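You operate a simulated robot arm through the tools that you are given. There is no shell and no other tool.

You are at the controls of a simulated robot arm. One attempt, no reset.

## Task
Swap the silver valve block for the brown spare and refit the lid.
Fine: old block in the green tray; rest the silver lid on the black work mat meanwhile.

Only the result counts: the job must be done as asked and must still hold three seconds after the hand-in. Knocking over, shifting, dropping, spilling or breaking anything else fails it. A push-on lid holds only when it is set on centred and level and pressed home; a screw cap is set on level and turned clockwise until tight.

## Robot
A 6-joint arm with a fingered hand, fixed in place. Base frame: the origin is on the floor under the middle of its stand, x ahead of it, y to its left, z up; the work surface is at about z = 0.86. Readings come in m, rad, newtons and seconds.
It reaches about 1.346 m from its shoulder. Its first joint turns from -2.601 to 2.601 rad. Payload 3.5 kg.
The TCP is the grasp point between the finger pads, 0.026 m short of the fingertips. In the tool frame z runs along the fingers and y along their closing line. The gripper opens to 0.132 m; its body begins 0.073 m behind the TCP. The gripper is a hand of 4 fingers: y runs from the thumb to the fingers, the wrist lies at [0, 0, -0.234] in the tool frame, and closing takes about 1.5 s.
Orientation is that of the tool frame in the base frame, as a unit quaternion [x, y, z, w]. With the fingers straight down and closing along the base's y, the tool's x points along the base's -x, its y along +y and its z along -z.

## Interface
- The arm moves only by the tool send_rows. Its argument "deltas" is a list of rows, each a list of 6 numbers: the shift along the base's x, y, z in m, then the turn, a rotation vector about the base's x, y, z in rad. In form: [[x, y, z, wx, wy, wz], ...]. A call has 1 to 20 rows; each row is the pose to reach, as a shift and turn from the pose commanded when the call began. "grip" is the opening, from 0 (shut) to 1 (fully open), set as the call begins (left out, the last holds). A row lasts 0.2 s, in which the tool goes at most 0.05 m and 0.15 rad; a call with a longer step from one row to the next is refused whole, and so is a gripper value outside its range. A pose out of reach is approached as far as the arm can. The call stops where the force on the tool passes 60 N (or 10 N more than at its start, if that is more) or the arm is blocked; 0.2 s more then pass. Each finger travels about 0.072 m/s and halts on what it meets, pressing with about 32 N; the grip force reading is that of the motor and also rises with nothing between the fingers. The clock runs only during rows and for 0.2 s after the last one: add rows that repeat a pose to give the fingers time. It gives the time, the measured TCP pose, the force on the tool (base axes), the opening and the grip force at its end, in the units of the frame above (readings bear some noise), with the torque about the TCP (base axes, N m) and any sound that the robot's microphone picked up, and new pictures: "views" is both (left out), scene, wrist or none.
- Cameras (640 x 400 px; columns grow to the right, rows downward): "scene" is fixed at [0.0562, -0.6537, 1.437]; the picture's right is [-0.58, -0.81, 0.00], its down [-0.77, 0.55, -0.33] and it looks along [0.27, -0.19, -0.94] (base axes); focal length 238 px, centre (320, 200). "wrist" rides on the gripper at [0.068, 0.002, -0.097] in the tool frame; the picture's right is [-0.03, 1.00, 0.00], its down [-0.82, -0.02, -0.58] and it looks along [-0.58, -0.01, 0.82] (tool axes); focal length 270 px, centre (320, 200). There is no depth. A picture from a camera that has moved, and an enlarged one, comes with that camera's place and axes in the base frame and with its lens. The place of the scene camera against the robot may be out by one fixed shift of up to 0.012 m in any direction.
- slide_trunk(by): slides the trunk up (or, below 0, down) by that many m; the arm rides with it, the base frame stays. It gives what a move gives, with no picture.
- curl_fingers(finger1, finger2, finger3, thumb_bend): sets how far each is bent, from 0 (flat) to 1 (curled in); at 0.3 the hand is open as for a grip, at 0.7 the pads meet at the TCP. One left out holds its place. A second passes; each finger stops where it meets its share of the squeeze, and holds until it gets a number again. A gripper value or a shape takes the hand back. It gives what a move gives, with no picture; readings hold the bend of each and the force on the fingers (four entries, about 0 where the hand has none), thumb and palm.
- preshape(shape): the hand has 4 fingers and takes this shape, open, in about a second: jaw (thumb against the fingers, like two jaws); tri (thumb and two fingers); tip (a fingertip pinch); poke (one finger out to press); point (the index stretched); flat (the hand flat); cup (the hand cupped); fist (a fist). The gripper value then closes the fingers along that shape, each until it touches; the sizes above hold for jaw. It gives what a move gives, with no picture.
- zoom(camera, box): a new picture of the part [left, top, right, bottom] of that camera's present view, enlarged. The clock stands still meanwhile.
- job_done(): hands the job in; it is judged then, once.

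Nothing tells you positions but the pictures and the camera data. Unless the task says otherwise, let go and move clear before handing in.

The tools are called after ">>>" as name(argument=value, ...) on one line, values as JSON. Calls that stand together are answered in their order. send_rows: Moves the arm, as the interface text tells. Its arguments: {"type":"object","properties":{"deltas":{"type":"array","items":{"type":"array","items":{"type":"number"}}},"grip":{"type":"number"},"views":{"type":"string","enum":["both","scene","wrist","none"]}},"required":["deltas"]} The other tools are called the same way: slide_trunk (by) moves the trunk up or down; preshape (shape) gives the hand a shape; curl_fingers (finger1, finger2, finger3, thumb_bend) moves the fingers one by one; zoom (camera, box) takes an enlarged picture of a part of a camera's view; job_done () hands the job in.

At the start:

```text
time_s: 0.0
eef_pos: [0.3689, -0.5945, 1.0682]
tool_rot: [0.0, 1.0, 0.0, 0.0]
wrist_force: [1.2, -0.3, 0.1]
moment: [-0.03, -0.01, 0.0]
opening: 0.1318
grasp_force: 0.1
shape: jaw
bend: [0.3, 0.3, 0.3, 0.3]
finger forces: [0.1, 0.0, 0.0, 0.0, 0.0, 0.0]
trunk travel left (down, up): [-0.967, 0.003]
```

scene: 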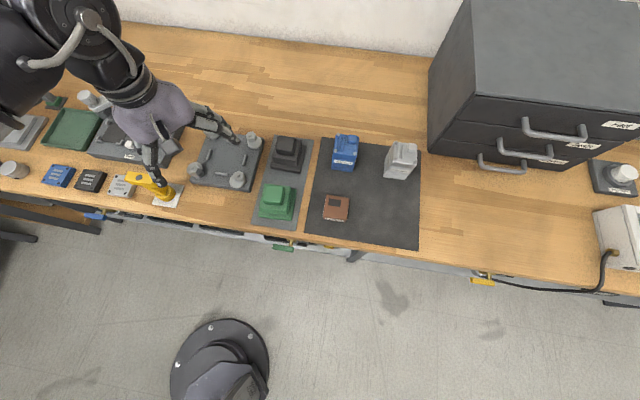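
wrist: 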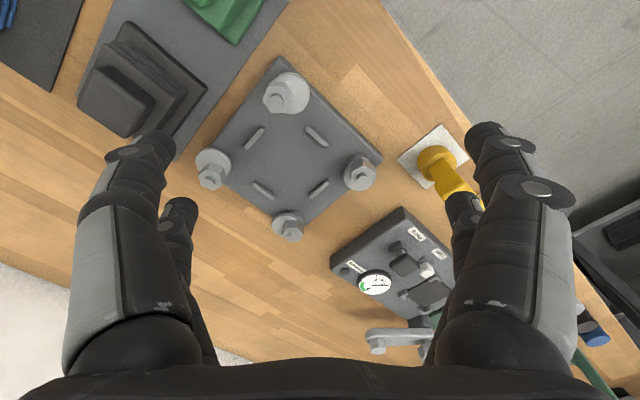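

The bench shows a black mat with blue, silver and brown items, a grey plate with black and green items, and several fixtures near the hand. I'll look closer before moving anything.

>>> zoom(camera="scene", box=[240, 110, 440, 250])

>>> zoom(camera="scene", box=[0, 80, 200, 220])

>>> zoom(camera="scene", box=[120, 100, 280, 220])

>>> zoom(camera="wrist", box=[160, 40, 480, 360])

```text
2.86 times, centred on (340, 180) of scene
camera zoom: at [0.0562, -0.6537, 1.437], right [-0.58, -0.81, 0.0], down [-0.77, 0.55, -0.33], along [0.27, -0.19, -0.94], focal length 679 px, centre (263, 257)
```

zoom: 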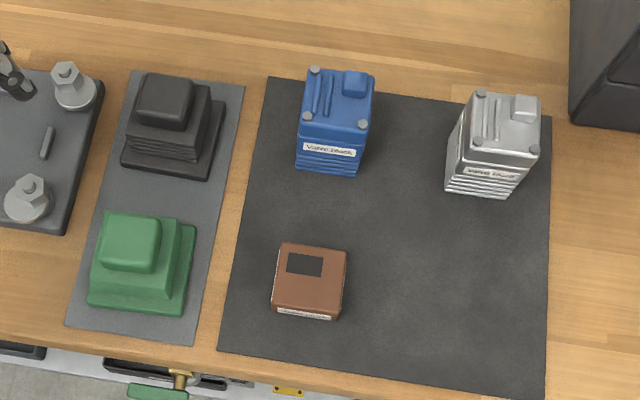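

```text
2.86 times, centred on (100, 150) of scene
camera zoom: at [0.0562, -0.6537, 1.437], right [-0.58, -0.81, 0.0], down [-0.77, 0.55, -0.33], along [0.27, -0.19, -0.94], focal length 679 px, centre (949, 343)
```

zoom: 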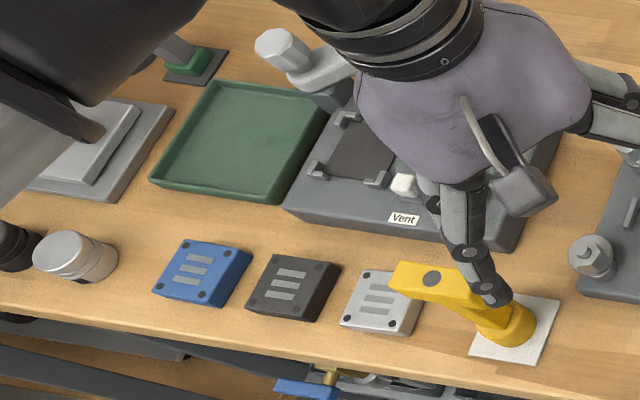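

```text
3.33 times, centred on (200, 160) of scene
camera zoom: at [0.0562, -0.6537, 1.437], right [-0.58, -0.81, 0.0], down [-0.77, 0.55, -0.33], along [0.27, -0.19, -0.94], focal length 792 px, centre (720, 333)
```

zoom: 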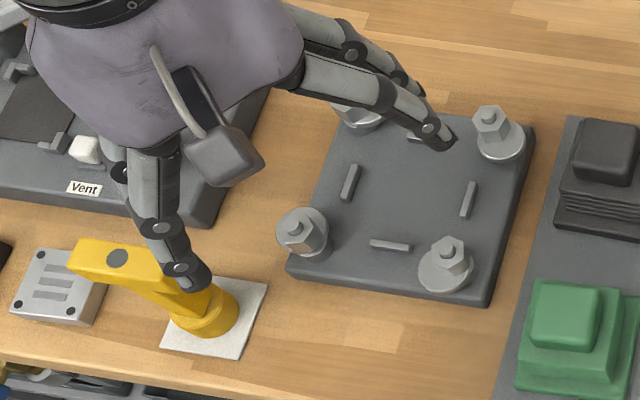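

```text
1.25 times, centred on (320, 200) of wrist
camera zoom: at [0.3007, -0.5923, 1.1637], right [0.03, 1.0, 0.0], down [0.82, -0.02, 0.58], along [0.58, -0.01, -0.82], focal length 338 px, centre (320, 200)
```

zoom: 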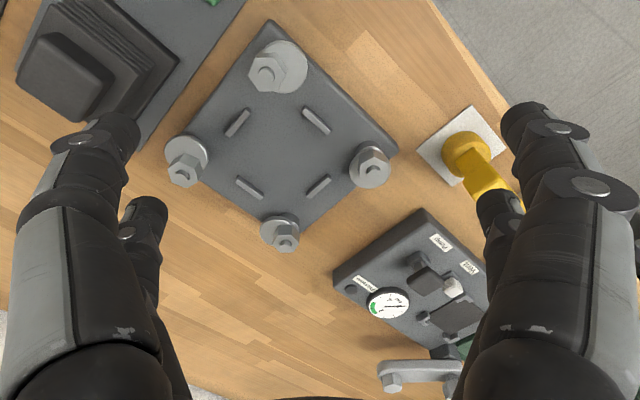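

The hand hides part of the bench. I'll raise the arm and turn it so the wrist camera looks squarely across the bench.

>>> send_rows(deltas=[[0, 0, 0.04, 0, 0, -0.1], [-0.02, 0.01, 0.08, 0, 0, -0.2], [-0.04, 0.02, 0.12, 0, 0, -0.3], [-0.06, 0.03, 0.15, 0, 0, -0.4], [-0.08, 0.04, 0.18, 0, 0, -0.5], [-0.1, 0.05, 0.2, 0, 0, -0.62]], views="both")

```text
time_s: 1.4
eef_pos: [0.264, -0.5421, 1.0684]
tool_rot: [0.306, 0.952, 0.0, 0.0]
wrist_force: [-0.9, 0.3, 0.1]
moment: [0.01, -0.01, -0.01]
opening: 0.1319
grasp_force: 0.1
shape: jaw
bend: [0.3, 0.3, 0.3, 0.3]
finger forces: [0.0, 0.0, 0.0, 0.1, 0.1, 0.0]
out of reach, approached as far as the arm can: row 1, 2, 3, 4, 5, 6
trunk travel left (down, up): [-0.967, 0.003]
camera wrist: at [0.2081, -0.5012, 1.1637], right [0.6, 0.8, 0.0], down [0.65, -0.49, 0.58], along [0.46, -0.35, -0.82], focal length 270 px, centre (320, 200)
```

scene: 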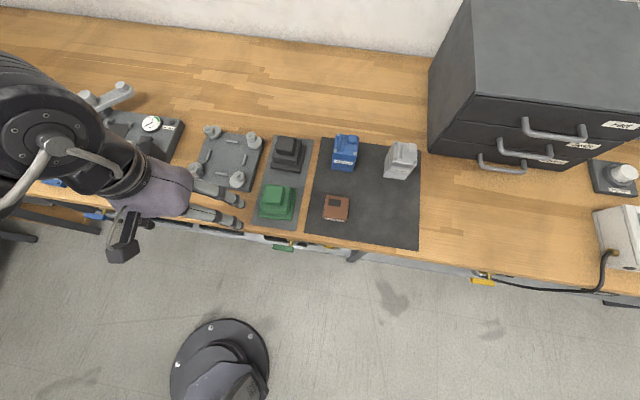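
wrist: 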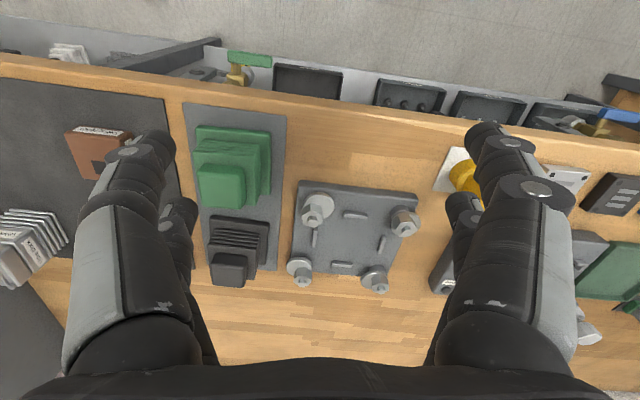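

The bench is seen upside-down in the wrist view; the hand doesn't go higher than about 1.07. I'll zoom in on the mat and on the left board before moving.

>>> zoom(camera="scene", box=[300, 120, 440, 240])

>>> zoom(camera="scene", box=[180, 110, 320, 230])

>>> zoom(camera="wrist", box=[0, 80, 300, 300])

>>> zoom(camera="scene", box=[560, 130, 640, 230])

```text
3.33 times, centred on (370, 180) of scene
camera zoom: at [0.0562, -0.6537, 1.437], right [-0.58, -0.81, 0.0], down [-0.77, 0.55, -0.33], along [0.27, -0.19, -0.94], focal length 792 px, centre (153, 267)
```

zoom: 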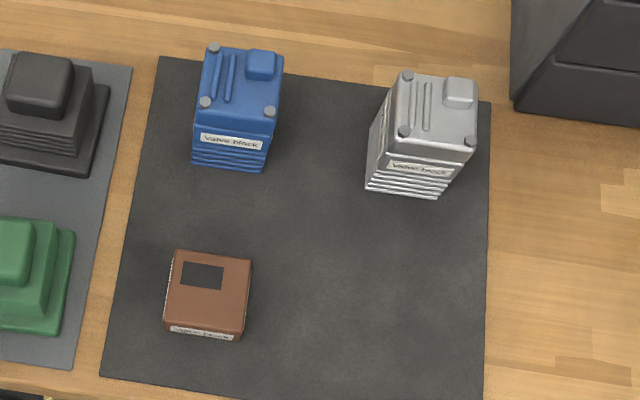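

```text
3.33 times, centred on (250, 170) of scene
camera zoom: at [0.0562, -0.6537, 1.437], right [-0.58, -0.81, 0.0], down [-0.77, 0.55, -0.33], along [0.27, -0.19, -0.94], focal length 792 px, centre (553, 300)
```

zoom: 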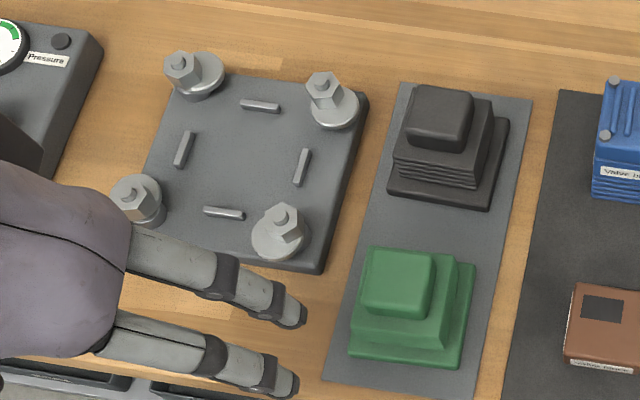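

```text
1.82 times, centred on (150, 190) of wrist
camera zoom: at [0.2081, -0.5012, 1.1637], right [0.6, 0.8, 0.0], down [0.65, -0.49, 0.58], along [0.46, -0.35, -0.82], focal length 491 px, centre (629, 218)
```

zoom: 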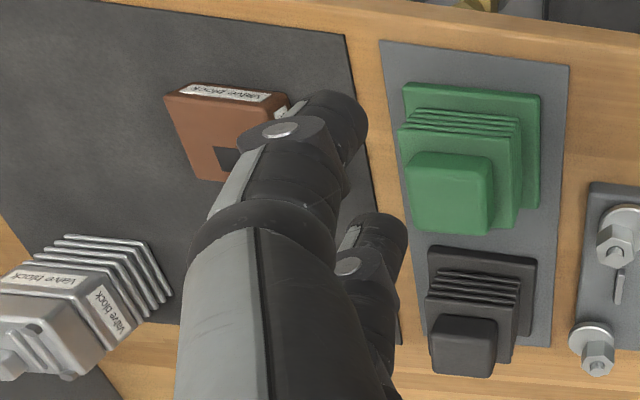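

```text
4.00 times, centred on (600, 180) of scene
camera zoom: at [0.0562, -0.6537, 1.437], right [-0.58, -0.81, 0.0], down [-0.77, 0.55, -0.33], along [0.27, -0.19, -0.94], focal length 950 px, centre (-800, 280)
```

zoom: 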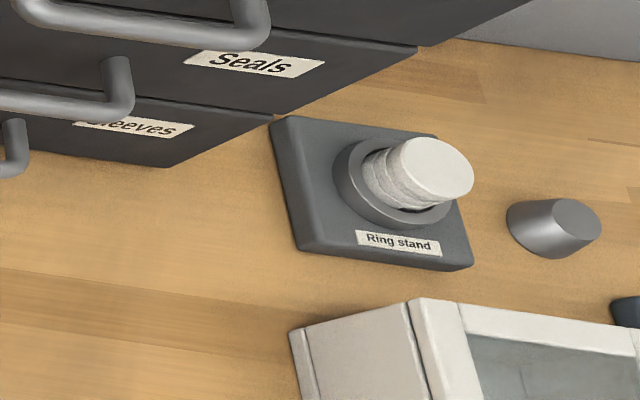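

Three "Valve block" items sit on the mat (blue, silver, brown). Next I'll move the hand to view the left board (Pump/Vent/Pressure), the tray, and the flat coloured covers.

>>> send_rows(deltas=[[0.035, 0.02, 0, 0, 0, 0], [0.07, 0.04, 0, 0, 0, 0], [0.105, 0.06, 0, 0, 0, 0], [0.14, 0.085, 0, 0, 0, 0], [0.175, 0.11, 0, 0, 0, 0], [0.21, 0.13, 0, 0, 0, 0], [0.245, 0.15, 0, 0, 0, 0], [0.28, 0.17, 0, 0, 0, 0], [0.31, 0.19, 0, 0, 0, 0]], views="both")

```text
time_s: 3.4
eef_pos: [0.5794, -0.3535, 1.0681]
tool_rot: [0.304, 0.953, 0.0, 0.0]
wrist_force: [0.1, 0.0, -1.4]
moment: [0.01, 0.01, -0.01]
opening: 0.1319
grasp_force: 0.1
shape: jaw
bend: [0.3, 0.3, 0.3, 0.3]
finger forces: [0.1, 0.1, 0.0, 0.0, 0.0, 0.0]
out of reach, approached as far as the arm can: row 8, 9
trunk travel left (down, up): [-0.967, 0.003]
camera wrist: at [0.5253, -0.3127, 1.1636], right [0.6, 0.8, 0.0], down [0.65, -0.49, 0.58], along [0.46, -0.35, -0.82], focal length 270 px, centre (320, 200)
```

scene: 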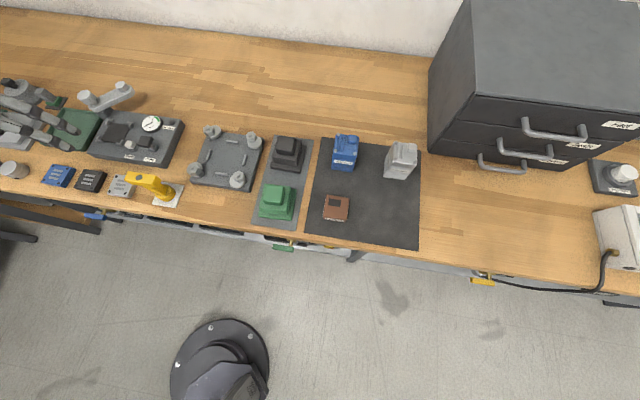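
wrist: 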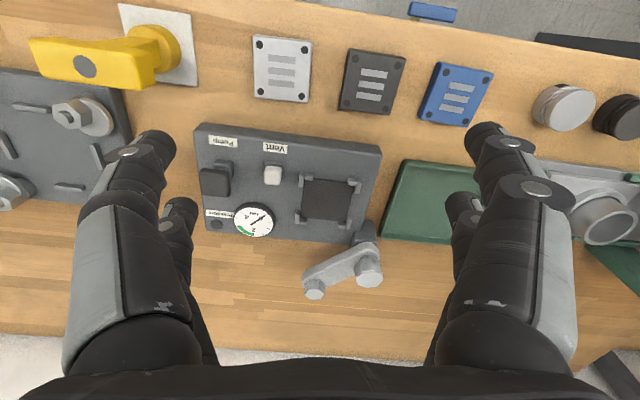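

>>> zoom(camera="wrist", box=[170, 100, 420, 310])

>>> zoom(camera="scene", box=[30, 70, 200, 220])

>>> zoom(camera="wrist", box=[220, 10, 520, 150])

>>> zoom(camera="wrist", box=[480, 60, 640, 260])

```text
1.90 times, centred on (295, 205) of wrist
camera zoom: at [0.5253, -0.3127, 1.1636], right [0.6, 0.8, 0.0], down [0.65, -0.49, 0.58], along [0.46, -0.35, -0.82], focal length 515 px, centre (368, 190)
```

zoom: 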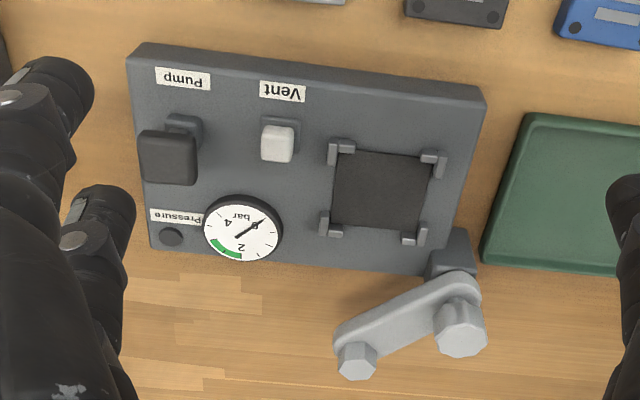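

```text
2.67 times, centred on (115, 145) of scene
camera zoom: at [0.0562, -0.6537, 1.437], right [-0.58, -0.81, 0.0], down [-0.77, 0.55, -0.33], along [0.27, -0.19, -0.94], focal length 634 px, centre (867, 347)
```

zoom: 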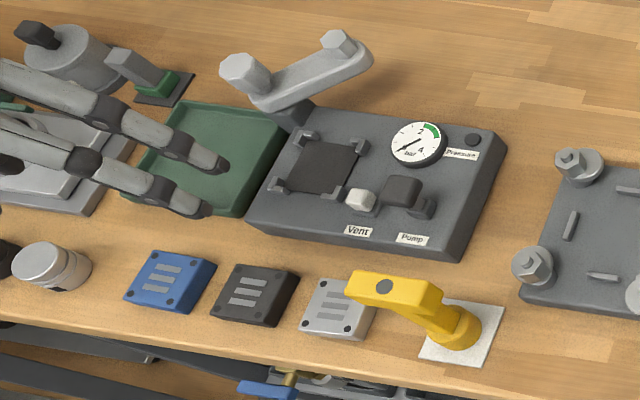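

```text
2.13 times, centred on (370, 80) of wrist
camera zoom: at [0.5253, -0.3127, 1.1636], right [0.6, 0.8, 0.0], down [0.65, -0.49, 0.58], along [0.46, -0.35, -0.82], focal length 577 px, centre (213, 456)
```

zoom: 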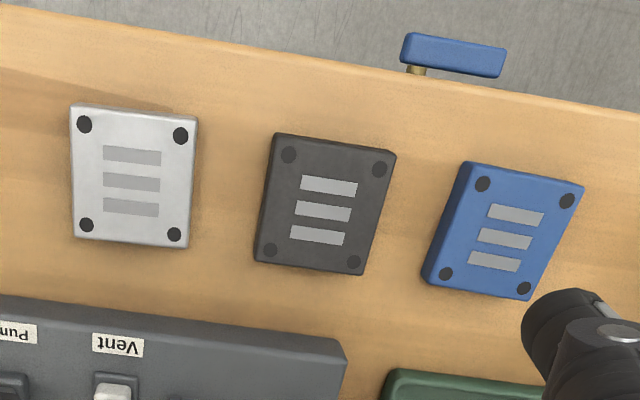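

```text
2.00 times, centred on (560, 160) of wrist
camera zoom: at [0.5253, -0.3127, 1.1636], right [0.6, 0.8, 0.0], down [0.65, -0.49, 0.58], along [0.46, -0.35, -0.82], focal length 541 px, centre (-160, 280)
```

zoom: 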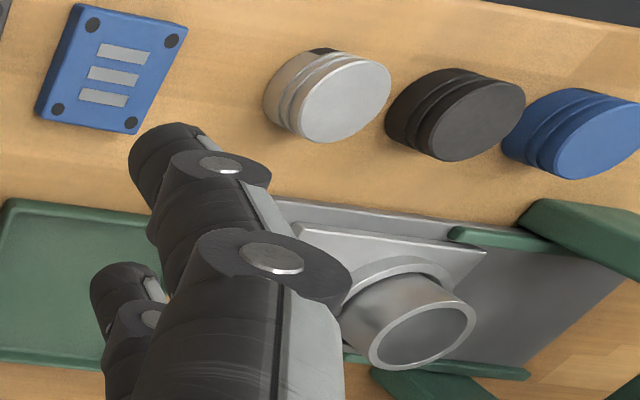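

There are more stations to the left (a plate with a tube, green parts, round caps). I'll shift the hand further left to view them.

>>> send_rows(deltas=[[0.0, 0.045, 0, 0, 0, 0], [0.0, 0.09, 0, 0, 0, 0], [0.0, 0.135, 0, 0, 0, 0], [0.0, 0.18, 0, 0, 0, 0.1], [0.0, 0.22, 0, 0, 0, 0.2], [0.0, 0.26, 0, 0, 0, 0.2]], views="both")

```text
time_s: 4.8
eef_pos: [0.5798, -0.0919, 1.068]
tool_rot: [0.207, 0.978, 0.0, 0.0]
wrist_force: [0.0, -0.2, -0.5]
moment: [-0.01, 0.01, -0.01]
opening: 0.132
grasp_force: 0.0
shape: jaw
bend: [0.3, 0.3, 0.3, 0.3]
finger forces: [0.0, 0.1, 0.0, 0.0, 0.1, 0.1]
trunk travel left (down, up): [-0.967, 0.003]
camera wrist: at [0.5178, -0.0618, 1.1637], right [0.43, 0.9, 0.0], down [0.74, -0.35, 0.58], along [0.52, -0.25, -0.82], focal length 270 px, centre (320, 200)
```

scene: 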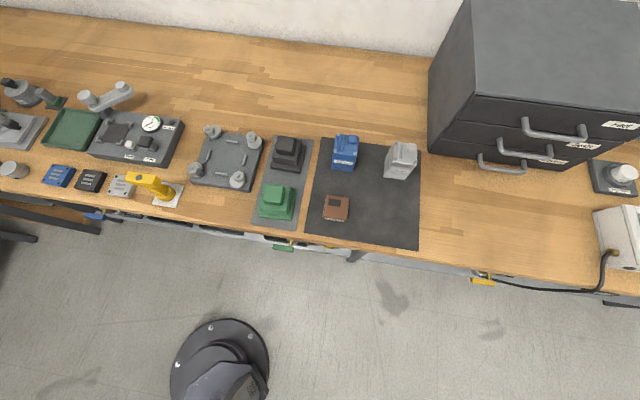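
wrist: 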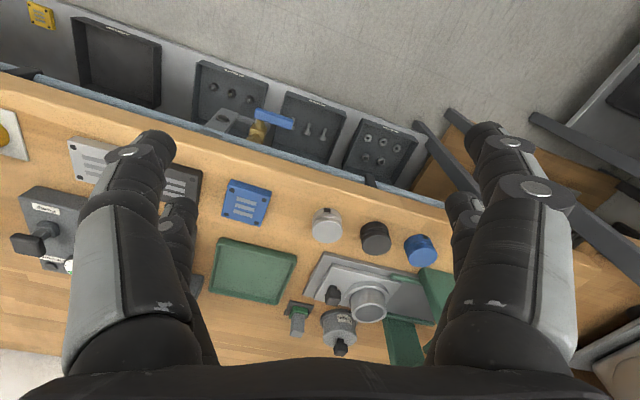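

>>> zoom(camera="wrist", box=[260, 180, 500, 370])

>>> zoom(camera="wrist", box=[0, 0, 440, 200])

>>> zoom(camera="scene", box=[0, 60, 160, 240])

>>> zoom(camera="scene", box=[240, 200, 540, 300])

```text
2.11 times, centred on (380, 275) of wrist
camera zoom: at [0.5178, -0.0618, 1.1637], right [0.43, 0.9, 0.0], down [0.74, -0.35, 0.58], along [0.52, -0.25, -0.82], focal length 569 px, centre (194, 42)
```

zoom: 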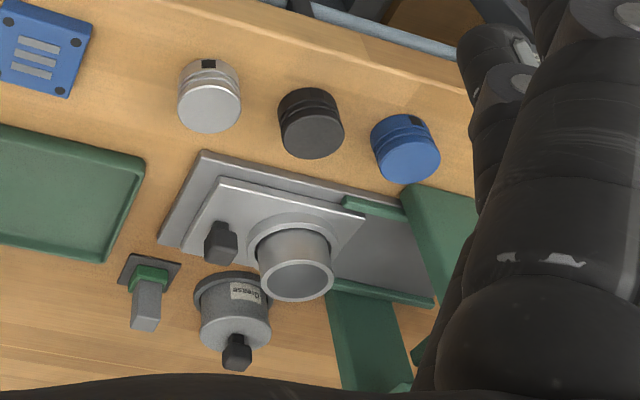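

```text
1.45 times, centred on (220, 100) of wrist
camera zoom: at [0.5178, -0.0618, 1.1637], right [0.43, 0.9, 0.0], down [0.74, -0.35, 0.58], along [0.52, -0.25, -0.82], focal length 393 px, centre (466, 346)
```

zoom: 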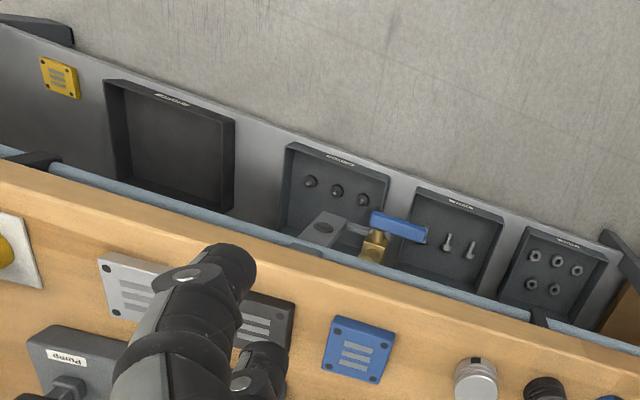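

```text
2.22 times, centred on (80, 150) of scene
camera zoom: at [0.0562, -0.6537, 1.437], right [-0.58, -0.81, 0.0], down [-0.77, 0.55, -0.33], along [0.27, -0.19, -0.94], focal length 528 px, centre (853, 311)
```

zoom: 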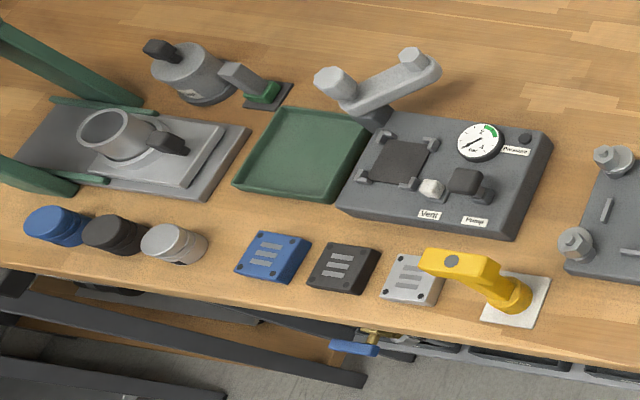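

```text
2.13 times, centred on (390, 250) of scene
camera zoom: at [0.0562, -0.6537, 1.437], right [-0.58, -0.81, 0.0], down [-0.77, 0.55, -0.33], along [0.27, -0.19, -0.94], focal length 507 px, centre (171, 93)
```

zoom: 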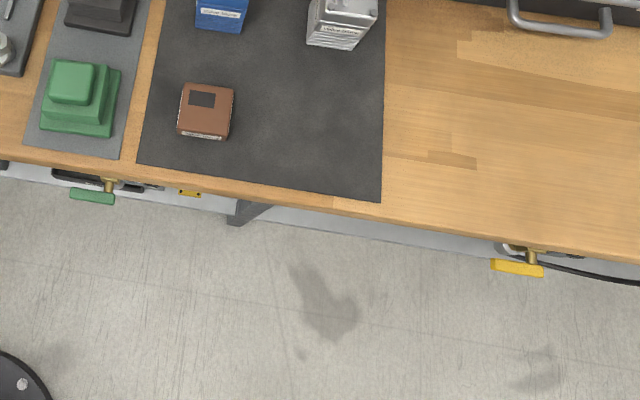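

The scene is full of other stations. I'll go over to the black mat to see the blue/silver/brown blocks closely.

>>> send_rows(deltas=[[-0.0294, -0.0389, 0, 0, 0, -0.02], [-0.0588, -0.0778, 0, 0, 0, -0.04], [-0.0882, -0.1167, 0, 0, 0, -0.06], [-0.1176, -0.1556, 0, 0, 0, -0.08], [-0.147, -0.1945, 0, 0, 0, -0.1], [-0.1764, -0.2334, 0, 0, 0, -0.12], [-0.2058, -0.2723, 0, 0, 0, -0.14], [-0.2352, -0.3112, 0, 0, 0, -0.16], [-0.2646, -0.3501, 0, 0, 0, -0.18], [-0.294, -0.389, 0, 0, 0, -0.2], [-0.3234, -0.4279, 0, 0, 0, -0.2], [-0.3528, -0.4668, 0, 0, 0, -0.2], [-0.3822, -0.5057, 0, 0, 0, -0.2], [-0.4116, -0.5446, 0, 0, 0, -0.2], [-0.441, -0.5835, 0, 0, 0, -0.2], [-0.4704, -0.6224, 0, 0, 0, -0.2], [-0.4998, -0.6613, 0, 0, 0, -0.2], [-0.529, -0.7, 0, 0, 0, -0.2]], views="both")

```text
time_s: 8.6
eef_pos: [0.0487, -0.7953, 1.0673]
tool_rot: [0.304, 0.953, -0.002, 0.0]
wrist_force: [0.1, 1.0, -0.4]
moment: [-0.01, 0.0, 0.02]
opening: 0.1321
grasp_force: 0.0
shape: jaw
bend: [0.3, 0.3, 0.3, 0.3]
finger forces: [0.0, 0.0, 0.1, 0.1, 0.0, 0.0]
out of reach, approached as far as the arm can: row 4, 5, 6, 17
trunk travel left (down, up): [-0.967, 0.003]
camera wrist: at [-0.0059, -0.7542, 1.1634], right [0.6, 0.8, 0.0], down [0.65, -0.49, 0.58], along [0.46, -0.35, -0.82], focal length 270 px, centre (320, 200)
```

scene: 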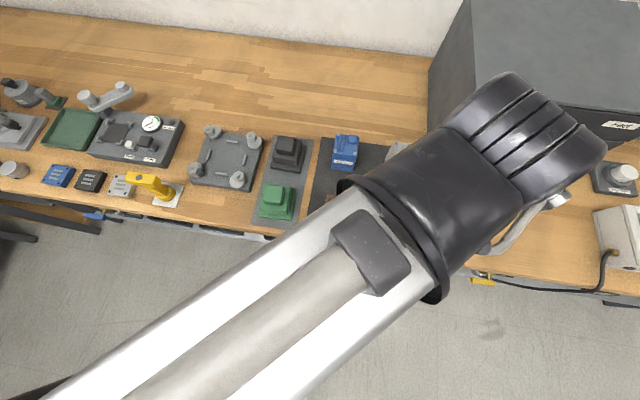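
wrist: 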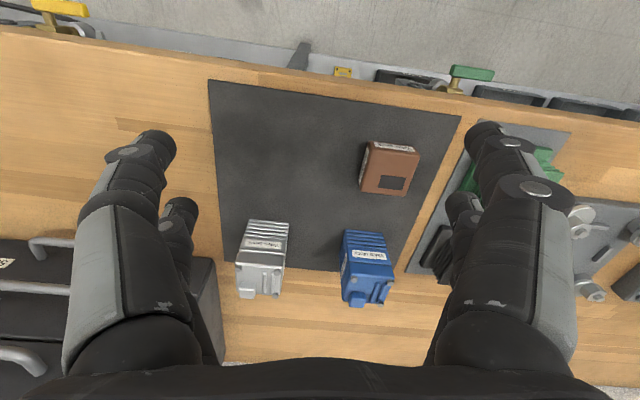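

>>> zoom(camera="wrist", box=[210, 200, 310, 320])

>>> zoom(camera="wrist", box=[320, 120, 440, 320])

>>> zoom(camera="wrist", box=[340, 120, 440, 210])

```text
3.33 times, centred on (260, 260) of wrist
camera zoom: at [-0.0059, -0.7542, 1.1634], right [0.6, 0.8, 0.0], down [0.65, -0.49, 0.58], along [0.46, -0.35, -0.82], focal length 901 px, centre (520, 0)
```

zoom: 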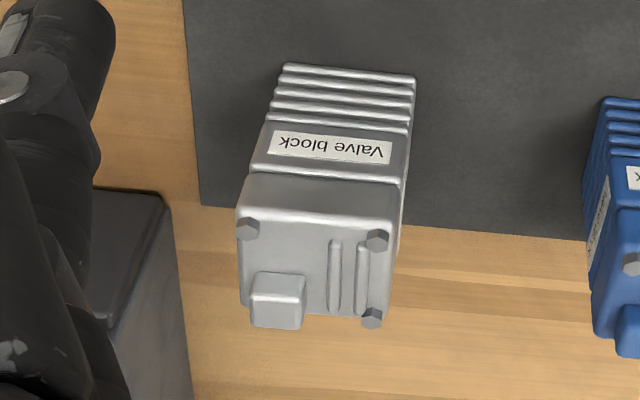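

```text
2.00 times, centred on (380, 220) of wrist
camera zoom: at [-0.0059, -0.7542, 1.1634], right [0.6, 0.8, 0.0], down [0.65, -0.49, 0.58], along [0.46, -0.35, -0.82], focal length 541 px, centre (200, 160)
```

zoom: 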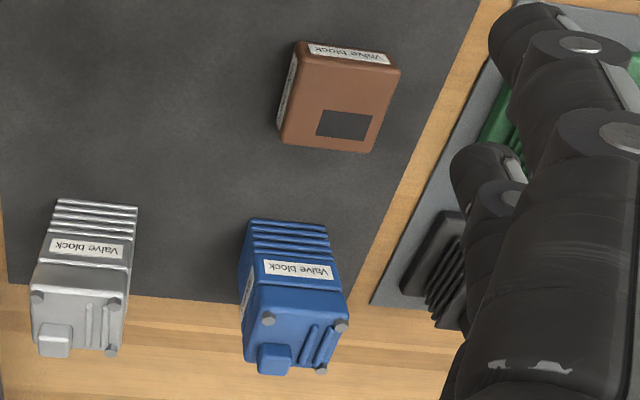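

```text
4.44 times, centred on (390, 165) of wrist
camera zoom: at [-0.0059, -0.7542, 1.1634], right [0.6, 0.8, 0.0], down [0.65, -0.49, 0.58], along [0.46, -0.35, -0.82], focal length 1201 px, centre (9, 356)
```

zoom: 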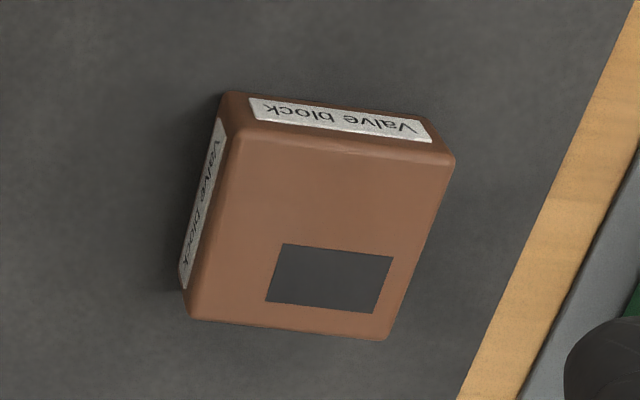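

The silver unit looks like a stack: finned base, labelled middle "Valve block", and a bolted-look lid on top; the brown block matches the middle section. I'll zoom further to confirm the seams and dimensions.

>>> zoom(camera="wrist", box=[228, 210, 298, 305])

>>> zoom(camera="wrist", box=[330, 225, 400, 310])

>>> zoom(camera="wrist", box=[200, 60, 480, 320])

```text
4.21 times, centred on (263, 258) of wrist
camera zoom: at [-0.0059, -0.7542, 1.1634], right [0.6, 0.8, 0.0], down [0.65, -0.49, 0.58], along [0.46, -0.35, -0.82], focal length 1138 px, centre (560, -42)
```

zoom: 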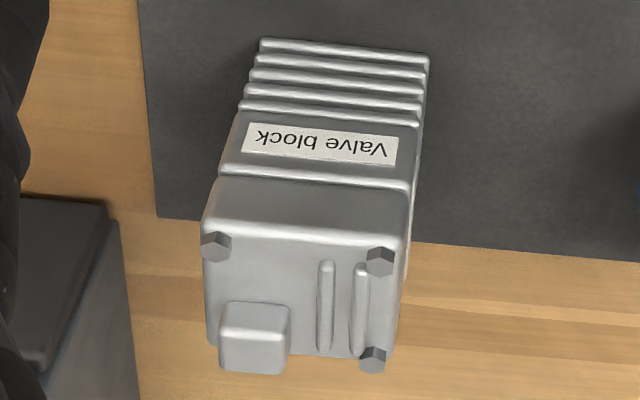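

```text
4.71 times, centred on (365, 268) of wrist
camera zoom: at [-0.0059, -0.7542, 1.1634], right [0.6, 0.8, 0.0], down [0.65, -0.49, 0.58], along [0.46, -0.35, -0.82], focal length 1272 px, centre (108, -118)
```

zoom: 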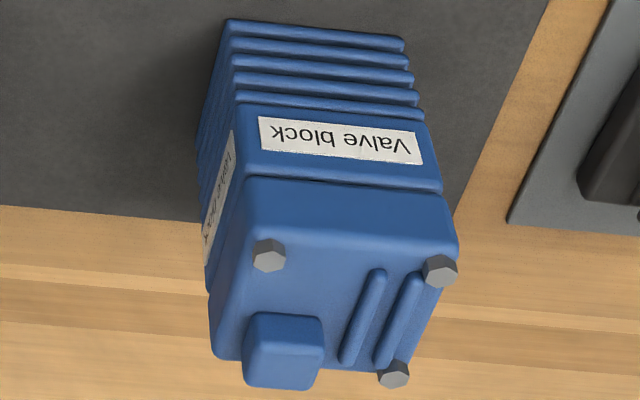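

```text
1.54 times, centred on (340, 190) of wrist
camera zoom: at [-0.0059, -0.7542, 1.1634], right [0.6, 0.8, 0.0], down [0.65, -0.49, 0.58], along [0.46, -0.35, -0.82], focal length 416 px, centre (289, 215)
```

zoom: 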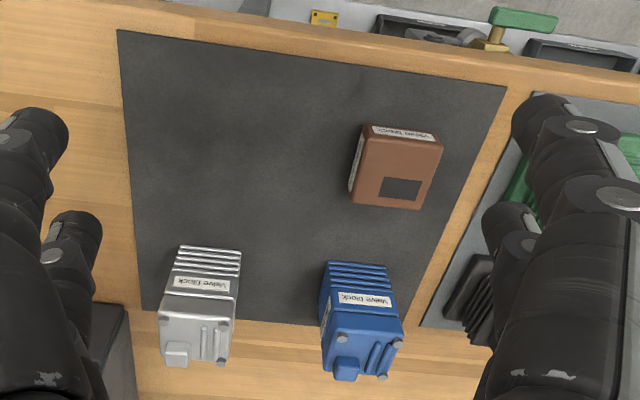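

The layout is clear: the silver stack is at about (0.172, -0.982), lid top z≈0.943, seam z≈0.926; blue stack at (0.27,-0.88); brown at (0.169,-0.783); all square to the 45° bench. Before touching anything I'll align the hand to 45° and test how the fingertips move when part-closed.

>>> send_rows(deltas=[[0, 0, 0, 0, 0, -0.08], [0, 0, 0, 0, 0, -0.165], [0, 0, 0, 0, 0, -0.165], [0, 0, 0, 0, 0, -0.165], [0, 0, 0, 0, 0, -0.165], [0, 0, 0, 0, 0, -0.165]], grip=0.45, views="both")

```text
time_s: 10.0
eef_pos: [0.0499, -0.7954, 1.067]
tool_rot: [0.383, 0.924, 0.0, 0.0]
wrist_force: [-0.1, -0.4, -0.3]
moment: [0.02, -0.04, -0.01]
opening: 0.06
grasp_force: 0.1
shape: jaw
bend: [0.73, 0.73, 0.73, 0.7]
finger forces: [0.0, 0.0, 0.1, 0.0, 0.0, 0.0]
trunk travel left (down, up): [-0.967, 0.003]
camera wrist: at [0.0027, -0.7444, 1.1637], right [0.72, 0.69, 0.0], down [0.56, -0.59, 0.58], along [0.4, -0.42, -0.82], focal length 270 px, centre (320, 200)
```

scene: 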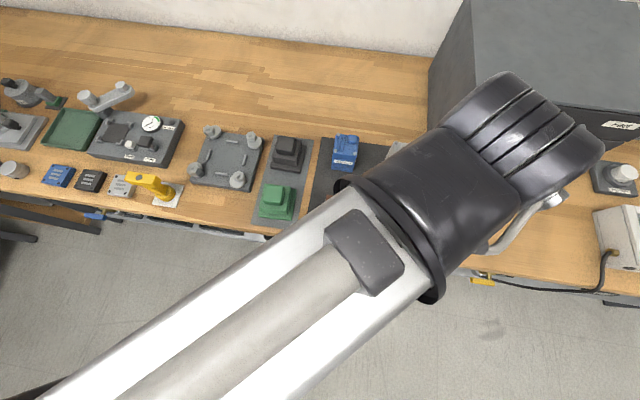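
wrist: 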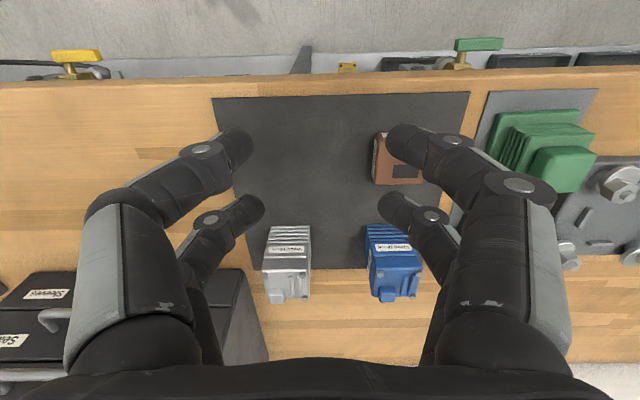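

>>> zoom(camera="wrist", box=[180, 100, 480, 290])

>>> send_rows(deltas=[[0, 0, 0, 0, 0, 0], [0, 0, 0, 0, 0, 0], [0, 0, 0, 0, 0, 0], [0, 0, 0, 0, 0, 0], [0, 0, 0, 0, 0, 0]], grip=0.7, views="wrist")

```text
2.11 times, centred on (330, 195) of wrist
camera zoom: at [0.0027, -0.7444, 1.1637], right [0.72, 0.69, 0.0], down [0.56, -0.59, 0.58], along [0.4, -0.42, -0.82], focal length 569 px, centre (299, 210)
```

zoom: 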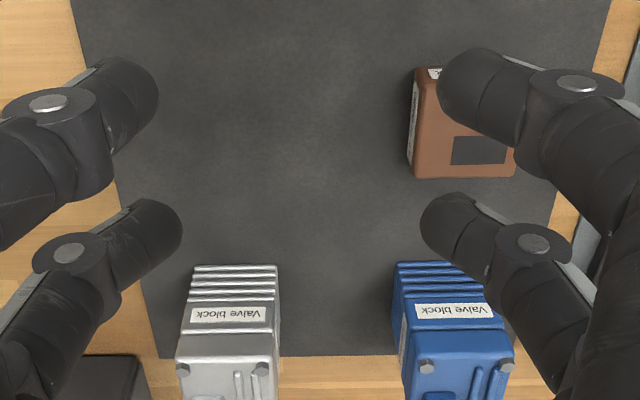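

```text
time_s: 11.2
eef_pos: [0.0508, -0.7944, 1.0692]
tool_rot: [0.383, 0.924, 0.001, 0.0]
wrist_force: [-0.5, -0.3, 0.6]
moment: [-0.02, 0.01, -0.02]
opening: 0.092
grasp_force: 0.1
shape: jaw
bend: [0.68, 0.68, 0.68, 0.58]
finger forces: [0.0, 0.0, 0.0, 0.1, 0.0, 0.1]
trunk travel left (down, up): [-0.967, 0.003]
camera wrist: at [0.0027, -0.7444, 1.1637], right [0.72, 0.69, 0.0], down [0.56, -0.59, 0.58], along [0.4, -0.42, -0.82], focal length 270 px, centre (320, 200)
```

wrist: 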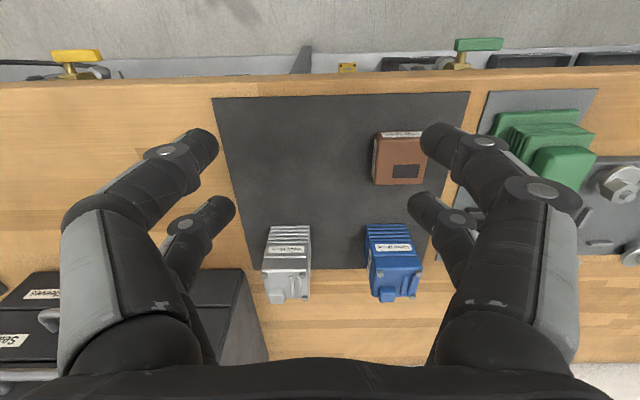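

The fingertips come in from both sides, two per side. I'll measure where the tips are by touching down gently on an empty spot of the mat (the lid's future resting spot, about (0.07, -0.882)) with the fingers set to roughly lid width.

>>> send_rows(deltas=[[0.01, -0.04, 0, 0, 0, 0], [0.02, -0.087, 0, 0, 0, 0], [0.02, -0.087, -0.04, 0, 0, 0], [0.02, -0.087, -0.08, 0, 0, 0], [0.02, -0.087, -0.12, 0, 0, 0], [0.02, -0.087, -0.15, 0, 0, 0]], grip=0.45, views="both")

```text
time_s: 12.6
eef_pos: [0.0706, -0.882, 1.0672]
tool_rot: [0.383, 0.924, 0.0, 0.001]
wrist_force: [0.9, -0.7, 0.0]
moment: [0.0, -0.01, -0.01]
opening: 0.0599
grasp_force: 0.1
shape: jaw
bend: [0.73, 0.73, 0.73, 0.7]
finger forces: [0.0, 0.0, 0.0, 0.1, 0.0, 0.0]
out of reach, approached as far as the arm can: row 1, 3, 4, 5, 6
trunk travel left (down, up): [-0.967, 0.003]
camera wrist: at [0.023, -0.831, 1.1637], right [0.72, 0.69, 0.0], down [0.56, -0.59, 0.58], along [0.4, -0.42, -0.82], focal length 270 px, centre (320, 200)
```

scene: 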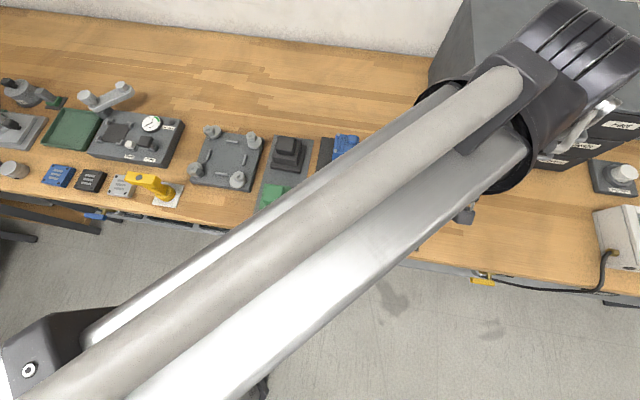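
wrist: 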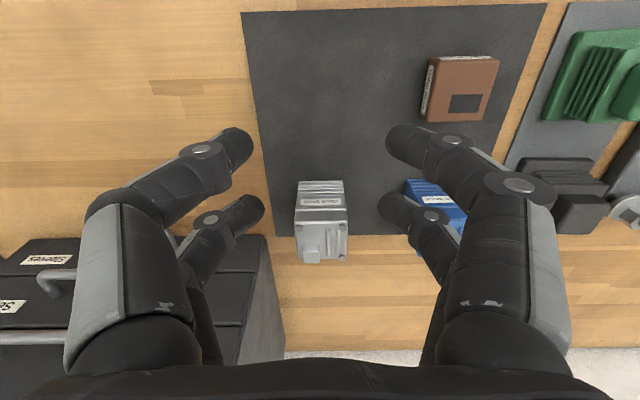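

The arm itself won't move vertically, so height comes from the trunk slide. I'll lower the trunk in steps over the empty mat spot.

>>> slide_trunk(by=-0.05)

```text
time_s: 13.5
eef_pos: [0.0706, -0.8799, 1.0181]
tool_rot: [0.383, 0.924, 0.0, 0.0]
wrist_force: [-0.1, -0.4, 0.1]
moment: [-0.03, 0.02, 0.01]
opening: 0.0597
grasp_force: 0.0
shape: jaw
bend: [0.73, 0.73, 0.73, 0.7]
finger forces: [0.0, 0.0, 0.0, 0.0, 0.1, 0.0]
trunk travel left (down, up): [-0.917, 0.053]
```

>>> slide_trunk(by=-0.09)

>>> send_rows(deltas=[[0, 0, 0.01, 0, 0, 0]], views="wrist")

```text
time_s: 14.8
eef_pos: [0.0701, -0.8806, 0.9286]
tool_rot: [0.382, 0.924, 0.001, 0.0]
wrist_force: [-0.1, -0.3, 0.8]
moment: [-0.01, 0.01, 0.0]
opening: 0.0597
grasp_force: 0.1
shape: jaw
bend: [0.73, 0.73, 0.73, 0.7]
finger forces: [0.1, 0.0, 0.0, 0.0, 0.0, 0.0]
trunk travel left (down, up): [-0.827, 0.143]
```

```text
time_s: 15.2
eef_pos: [0.0703, -0.8808, 0.9277]
tool_rot: [0.383, 0.924, 0.0, 0.001]
wrist_force: [0.5, -0.3, -0.3]
moment: [0.0, 0.03, 0.02]
opening: 0.0598
grasp_force: 0.0
shape: jaw
bend: [0.73, 0.73, 0.73, 0.7]
finger forces: [0.1, 0.0, 0.0, 0.1, 0.1, 0.1]
out of reach, approached as far as the arm can: row 1
trunk travel left (down, up): [-0.827, 0.143]
camera wrist: at [0.023, -0.8309, 1.0237], right [0.72, 0.69, 0.0], down [0.56, -0.59, 0.58], along [0.4, -0.42, -0.82], focal length 270 px, centre (320, 200)
```

wrist: 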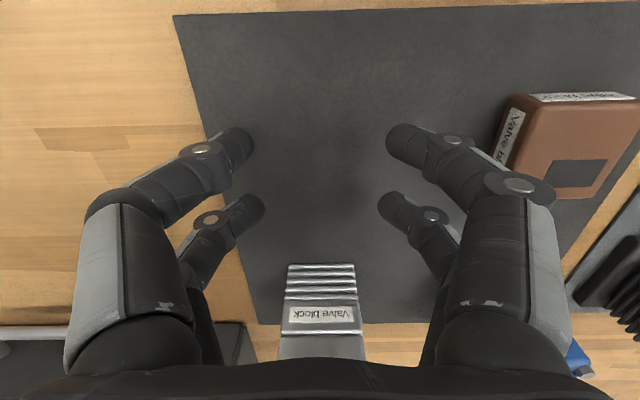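

>>> slide_trunk(by=-0.025)

>>> slide_trunk(by=-0.01)

>>> slide_trunk(by=-0.005)

```text
time_s: 15.9
eef_pos: [0.0714, -0.8811, 0.9029]
tool_rot: [0.383, 0.924, 0.001, 0.001]
wrist_force: [0.1, 0.0, 0.0]
moment: [-0.01, 0.0, 0.0]
opening: 0.0598
grasp_force: 0.0
shape: jaw
bend: [0.73, 0.73, 0.73, 0.7]
finger forces: [0.1, 0.1, 0.0, 0.1, 0.0, 0.1]
trunk travel left (down, up): [-0.802, 0.168]
```

```text
time_s: 16.5
eef_pos: [0.0704, -0.8814, 0.8928]
tool_rot: [0.383, 0.924, 0.0, 0.0]
wrist_force: [0.3, -0.6, -0.3]
moment: [0.0, 0.0, 0.01]
opening: 0.06
grasp_force: 0.0
shape: jaw
bend: [0.73, 0.73, 0.73, 0.7]
finger forces: [0.0, 0.1, 0.0, 0.0, 0.1, 0.1]
trunk travel left (down, up): [-0.792, 0.178]
```

```text
time_s: 17.0
eef_pos: [0.0709, -0.8804, 0.8897]
tool_rot: [0.383, 0.924, -0.001, 0.001]
wrist_force: [2.7, -3.7, 19.7]
moment: [0.02, -0.31, -0.09]
opening: 0.0601
grasp_force: 0.0
shape: jaw
bend: [0.74, 0.74, 0.74, 0.7]
finger forces: [6.5, 6.1, 6.4, 0.0, 0.0, 0.0]
trunk travel left (down, up): [-0.787, 0.183]
```

The tips touch the mat at TCP z≈0.890, so they reach about 0.028 below the TCP at this width. I'll raise, open to about 0.09, and move over the silver stack to check alignment from close range.

>>> slide_trunk(by=0.12)

>>> send_rows(deltas=[[0, 0, 0, 0, 0, 0], [0.03, -0.03, 0, 0, 0, 0], [0.06, -0.06, 0, 0, 0, 0], [0.08, -0.08, 0, 0, 0, 0], [0.1015, -0.1, 0, 0, 0, 0], [0.1015, -0.1, 0, 0, 0, 0]], grip=0.75, views="both")

```text
time_s: 18.5
eef_pos: [0.0704, -0.8815, 1.0072]
tool_rot: [0.383, 0.924, 0.0, 0.0]
wrist_force: [0.2, 0.1, -0.4]
moment: [-0.02, 0.01, -0.03]
opening: 0.0598
grasp_force: 0.1
shape: jaw
bend: [0.73, 0.73, 0.73, 0.7]
finger forces: [0.0, 0.1, 0.0, 0.0, 0.1, 0.1]
trunk travel left (down, up): [-0.907, 0.063]
```

```text
time_s: 19.9
eef_pos: [0.1699, -0.98, 1.0084]
tool_rot: [0.382, 0.924, 0.0, 0.0]
wrist_force: [0.2, 0.6, -0.6]
moment: [-0.02, 0.02, 0.0]
opening: 0.0988
grasp_force: 0.1
shape: jaw
bend: [0.64, 0.64, 0.64, 0.51]
finger forces: [0.1, 0.0, 0.0, 0.1, 0.0, 0.1]
trunk travel left (down, up): [-0.907, 0.063]
camera wrist: at [0.1226, -0.931, 1.1038], right [0.72, 0.69, 0.0], down [0.56, -0.59, 0.58], along [0.4, -0.42, -0.82], focal length 270 px, centre (320, 200)
```

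scene: 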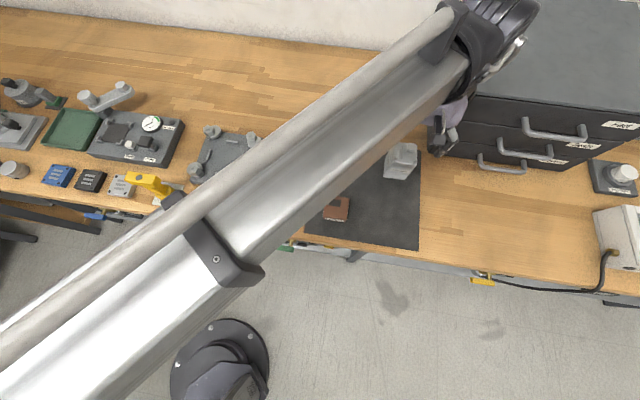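
wrist: 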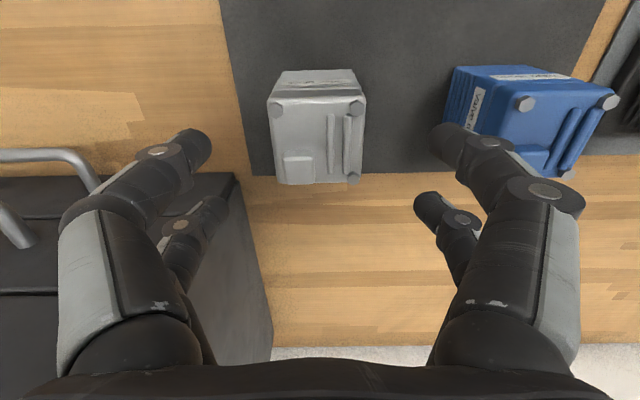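

>>> zoom(camera="wrist", box=[240, 55, 400, 205])

>>> zoom(camera="wrist", box=[120, 40, 480, 265])

>>> zoom(camera="scene", box=[370, 90, 470, 190])

```text
2.67 times, centred on (320, 130) of wrist
camera zoom: at [0.1226, -0.931, 1.1038], right [0.72, 0.69, 0.0], down [0.56, -0.59, 0.58], along [0.4, -0.42, -0.82], focal length 721 px, centre (320, 387)
```

zoom: 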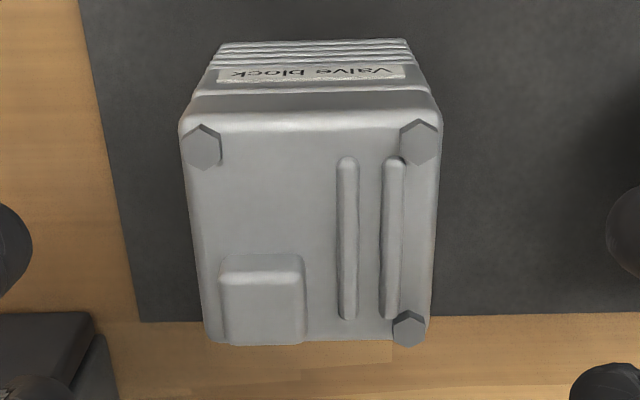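

```text
1.78 times, centred on (300, 152) of wrist
camera zoom: at [0.1226, -0.931, 1.1038], right [0.72, 0.69, 0.0], down [0.56, -0.59, 0.58], along [0.4, -0.42, -0.82], focal length 480 px, centre (356, 284)
```

zoom: 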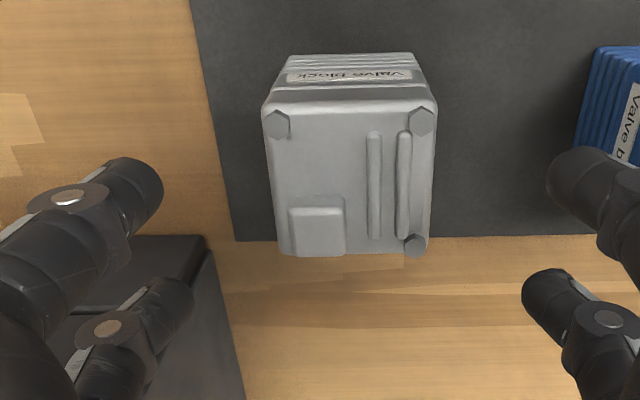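

```text
4.00 times, centred on (420, 140) of scene
camera zoom: at [0.0562, -0.6537, 1.437], right [-0.58, -0.81, 0.0], down [-0.77, 0.55, -0.33], along [0.27, -0.19, -0.94], focal length 950 px, centre (-80, 440)
```

zoom: 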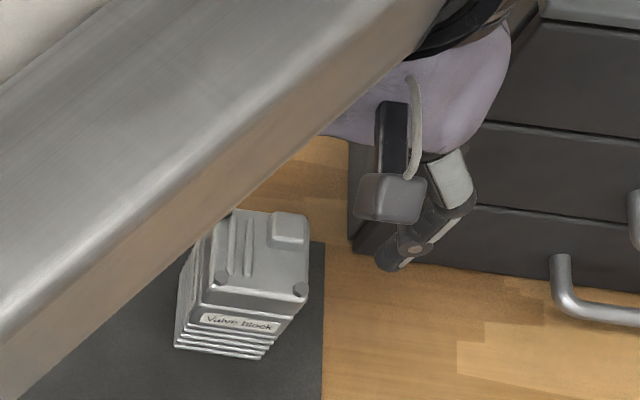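

The hand is square to the lid; the lid centre is a few mm off the tool axis. I'll correct by a few mm, then lower to lid height with the fingers still open.

>>> send_rows(deltas=[[-0.0006, -0.004, 0, 0, 0, 0], [-0.0006, -0.004, 0, 0, 0, 0]], views="none")

>>> slide_trunk(by=-0.05)

>>> send_rows(deltas=[[0, 0, 0, 0, 0, 0], [0, 0, 0, 0, 0, 0], [0, 0, 0, 0, 0, 0], [0, 0, 0, 0, 0, 0]], grip=0.55, views="both")

```text
time_s: 20.5
eef_pos: [0.1698, -0.9846, 1.0087]
tool_rot: [0.382, 0.924, 0.0, 0.001]
wrist_force: [-0.6, 0.2, -0.1]
moment: [-0.03, 0.0, 0.03]
opening: 0.0987
grasp_force: 0.0
shape: jaw
bend: [0.64, 0.64, 0.64, 0.51]
finger forces: [0.0, 0.1, 0.1, 0.1, 0.0, 0.0]
trunk travel left (down, up): [-0.907, 0.063]
```

```text
time_s: 21.4
eef_pos: [0.1683, -0.9841, 0.9585]
tool_rot: [0.383, 0.924, 0.0, 0.0]
wrist_force: [0.3, -0.3, -0.4]
moment: [0.01, -0.01, 0.01]
opening: 0.0986
grasp_force: 0.0
shape: jaw
bend: [0.64, 0.64, 0.64, 0.51]
finger forces: [0.0, 0.0, 0.0, 0.1, 0.0, 0.1]
trunk travel left (down, up): [-0.857, 0.113]
```

```text
time_s: 22.4
eef_pos: [0.1701, -0.9853, 0.9582]
tool_rot: [0.383, 0.924, 0.0, 0.001]
wrist_force: [-0.4, -0.6, -0.3]
moment: [0.04, 0.01, -0.01]
opening: 0.0731
grasp_force: 0.0
shape: jaw
bend: [0.72, 0.72, 0.72, 0.7]
finger forces: [0.0, 0.1, 0.1, 0.0, 0.0, 0.0]
trunk travel left (down, up): [-0.857, 0.113]
camera wrist: at [0.1225, -0.9346, 1.0537], right [0.72, 0.69, 0.0], down [0.56, -0.59, 0.58], along [0.4, -0.42, -0.82], focal length 270 px, centre (320, 200)
```

scene: 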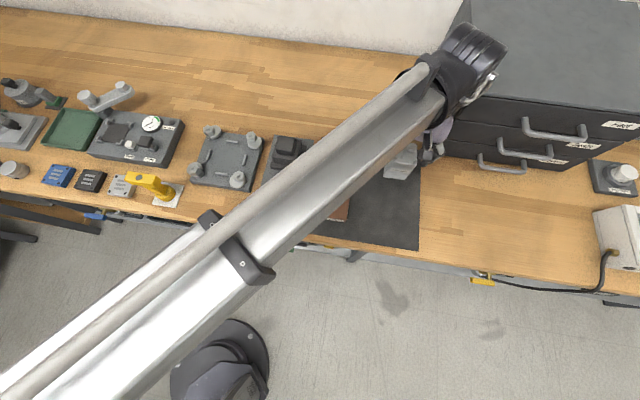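
wrist: 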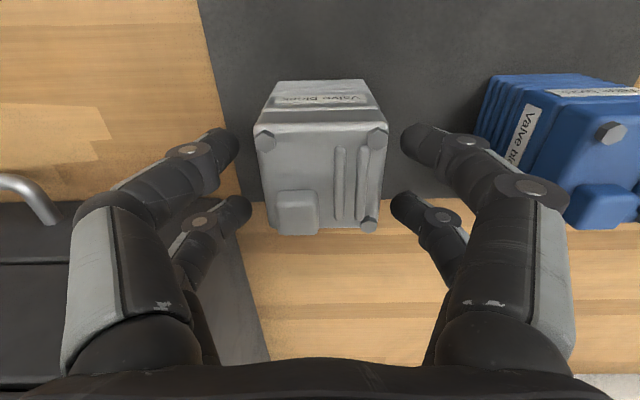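

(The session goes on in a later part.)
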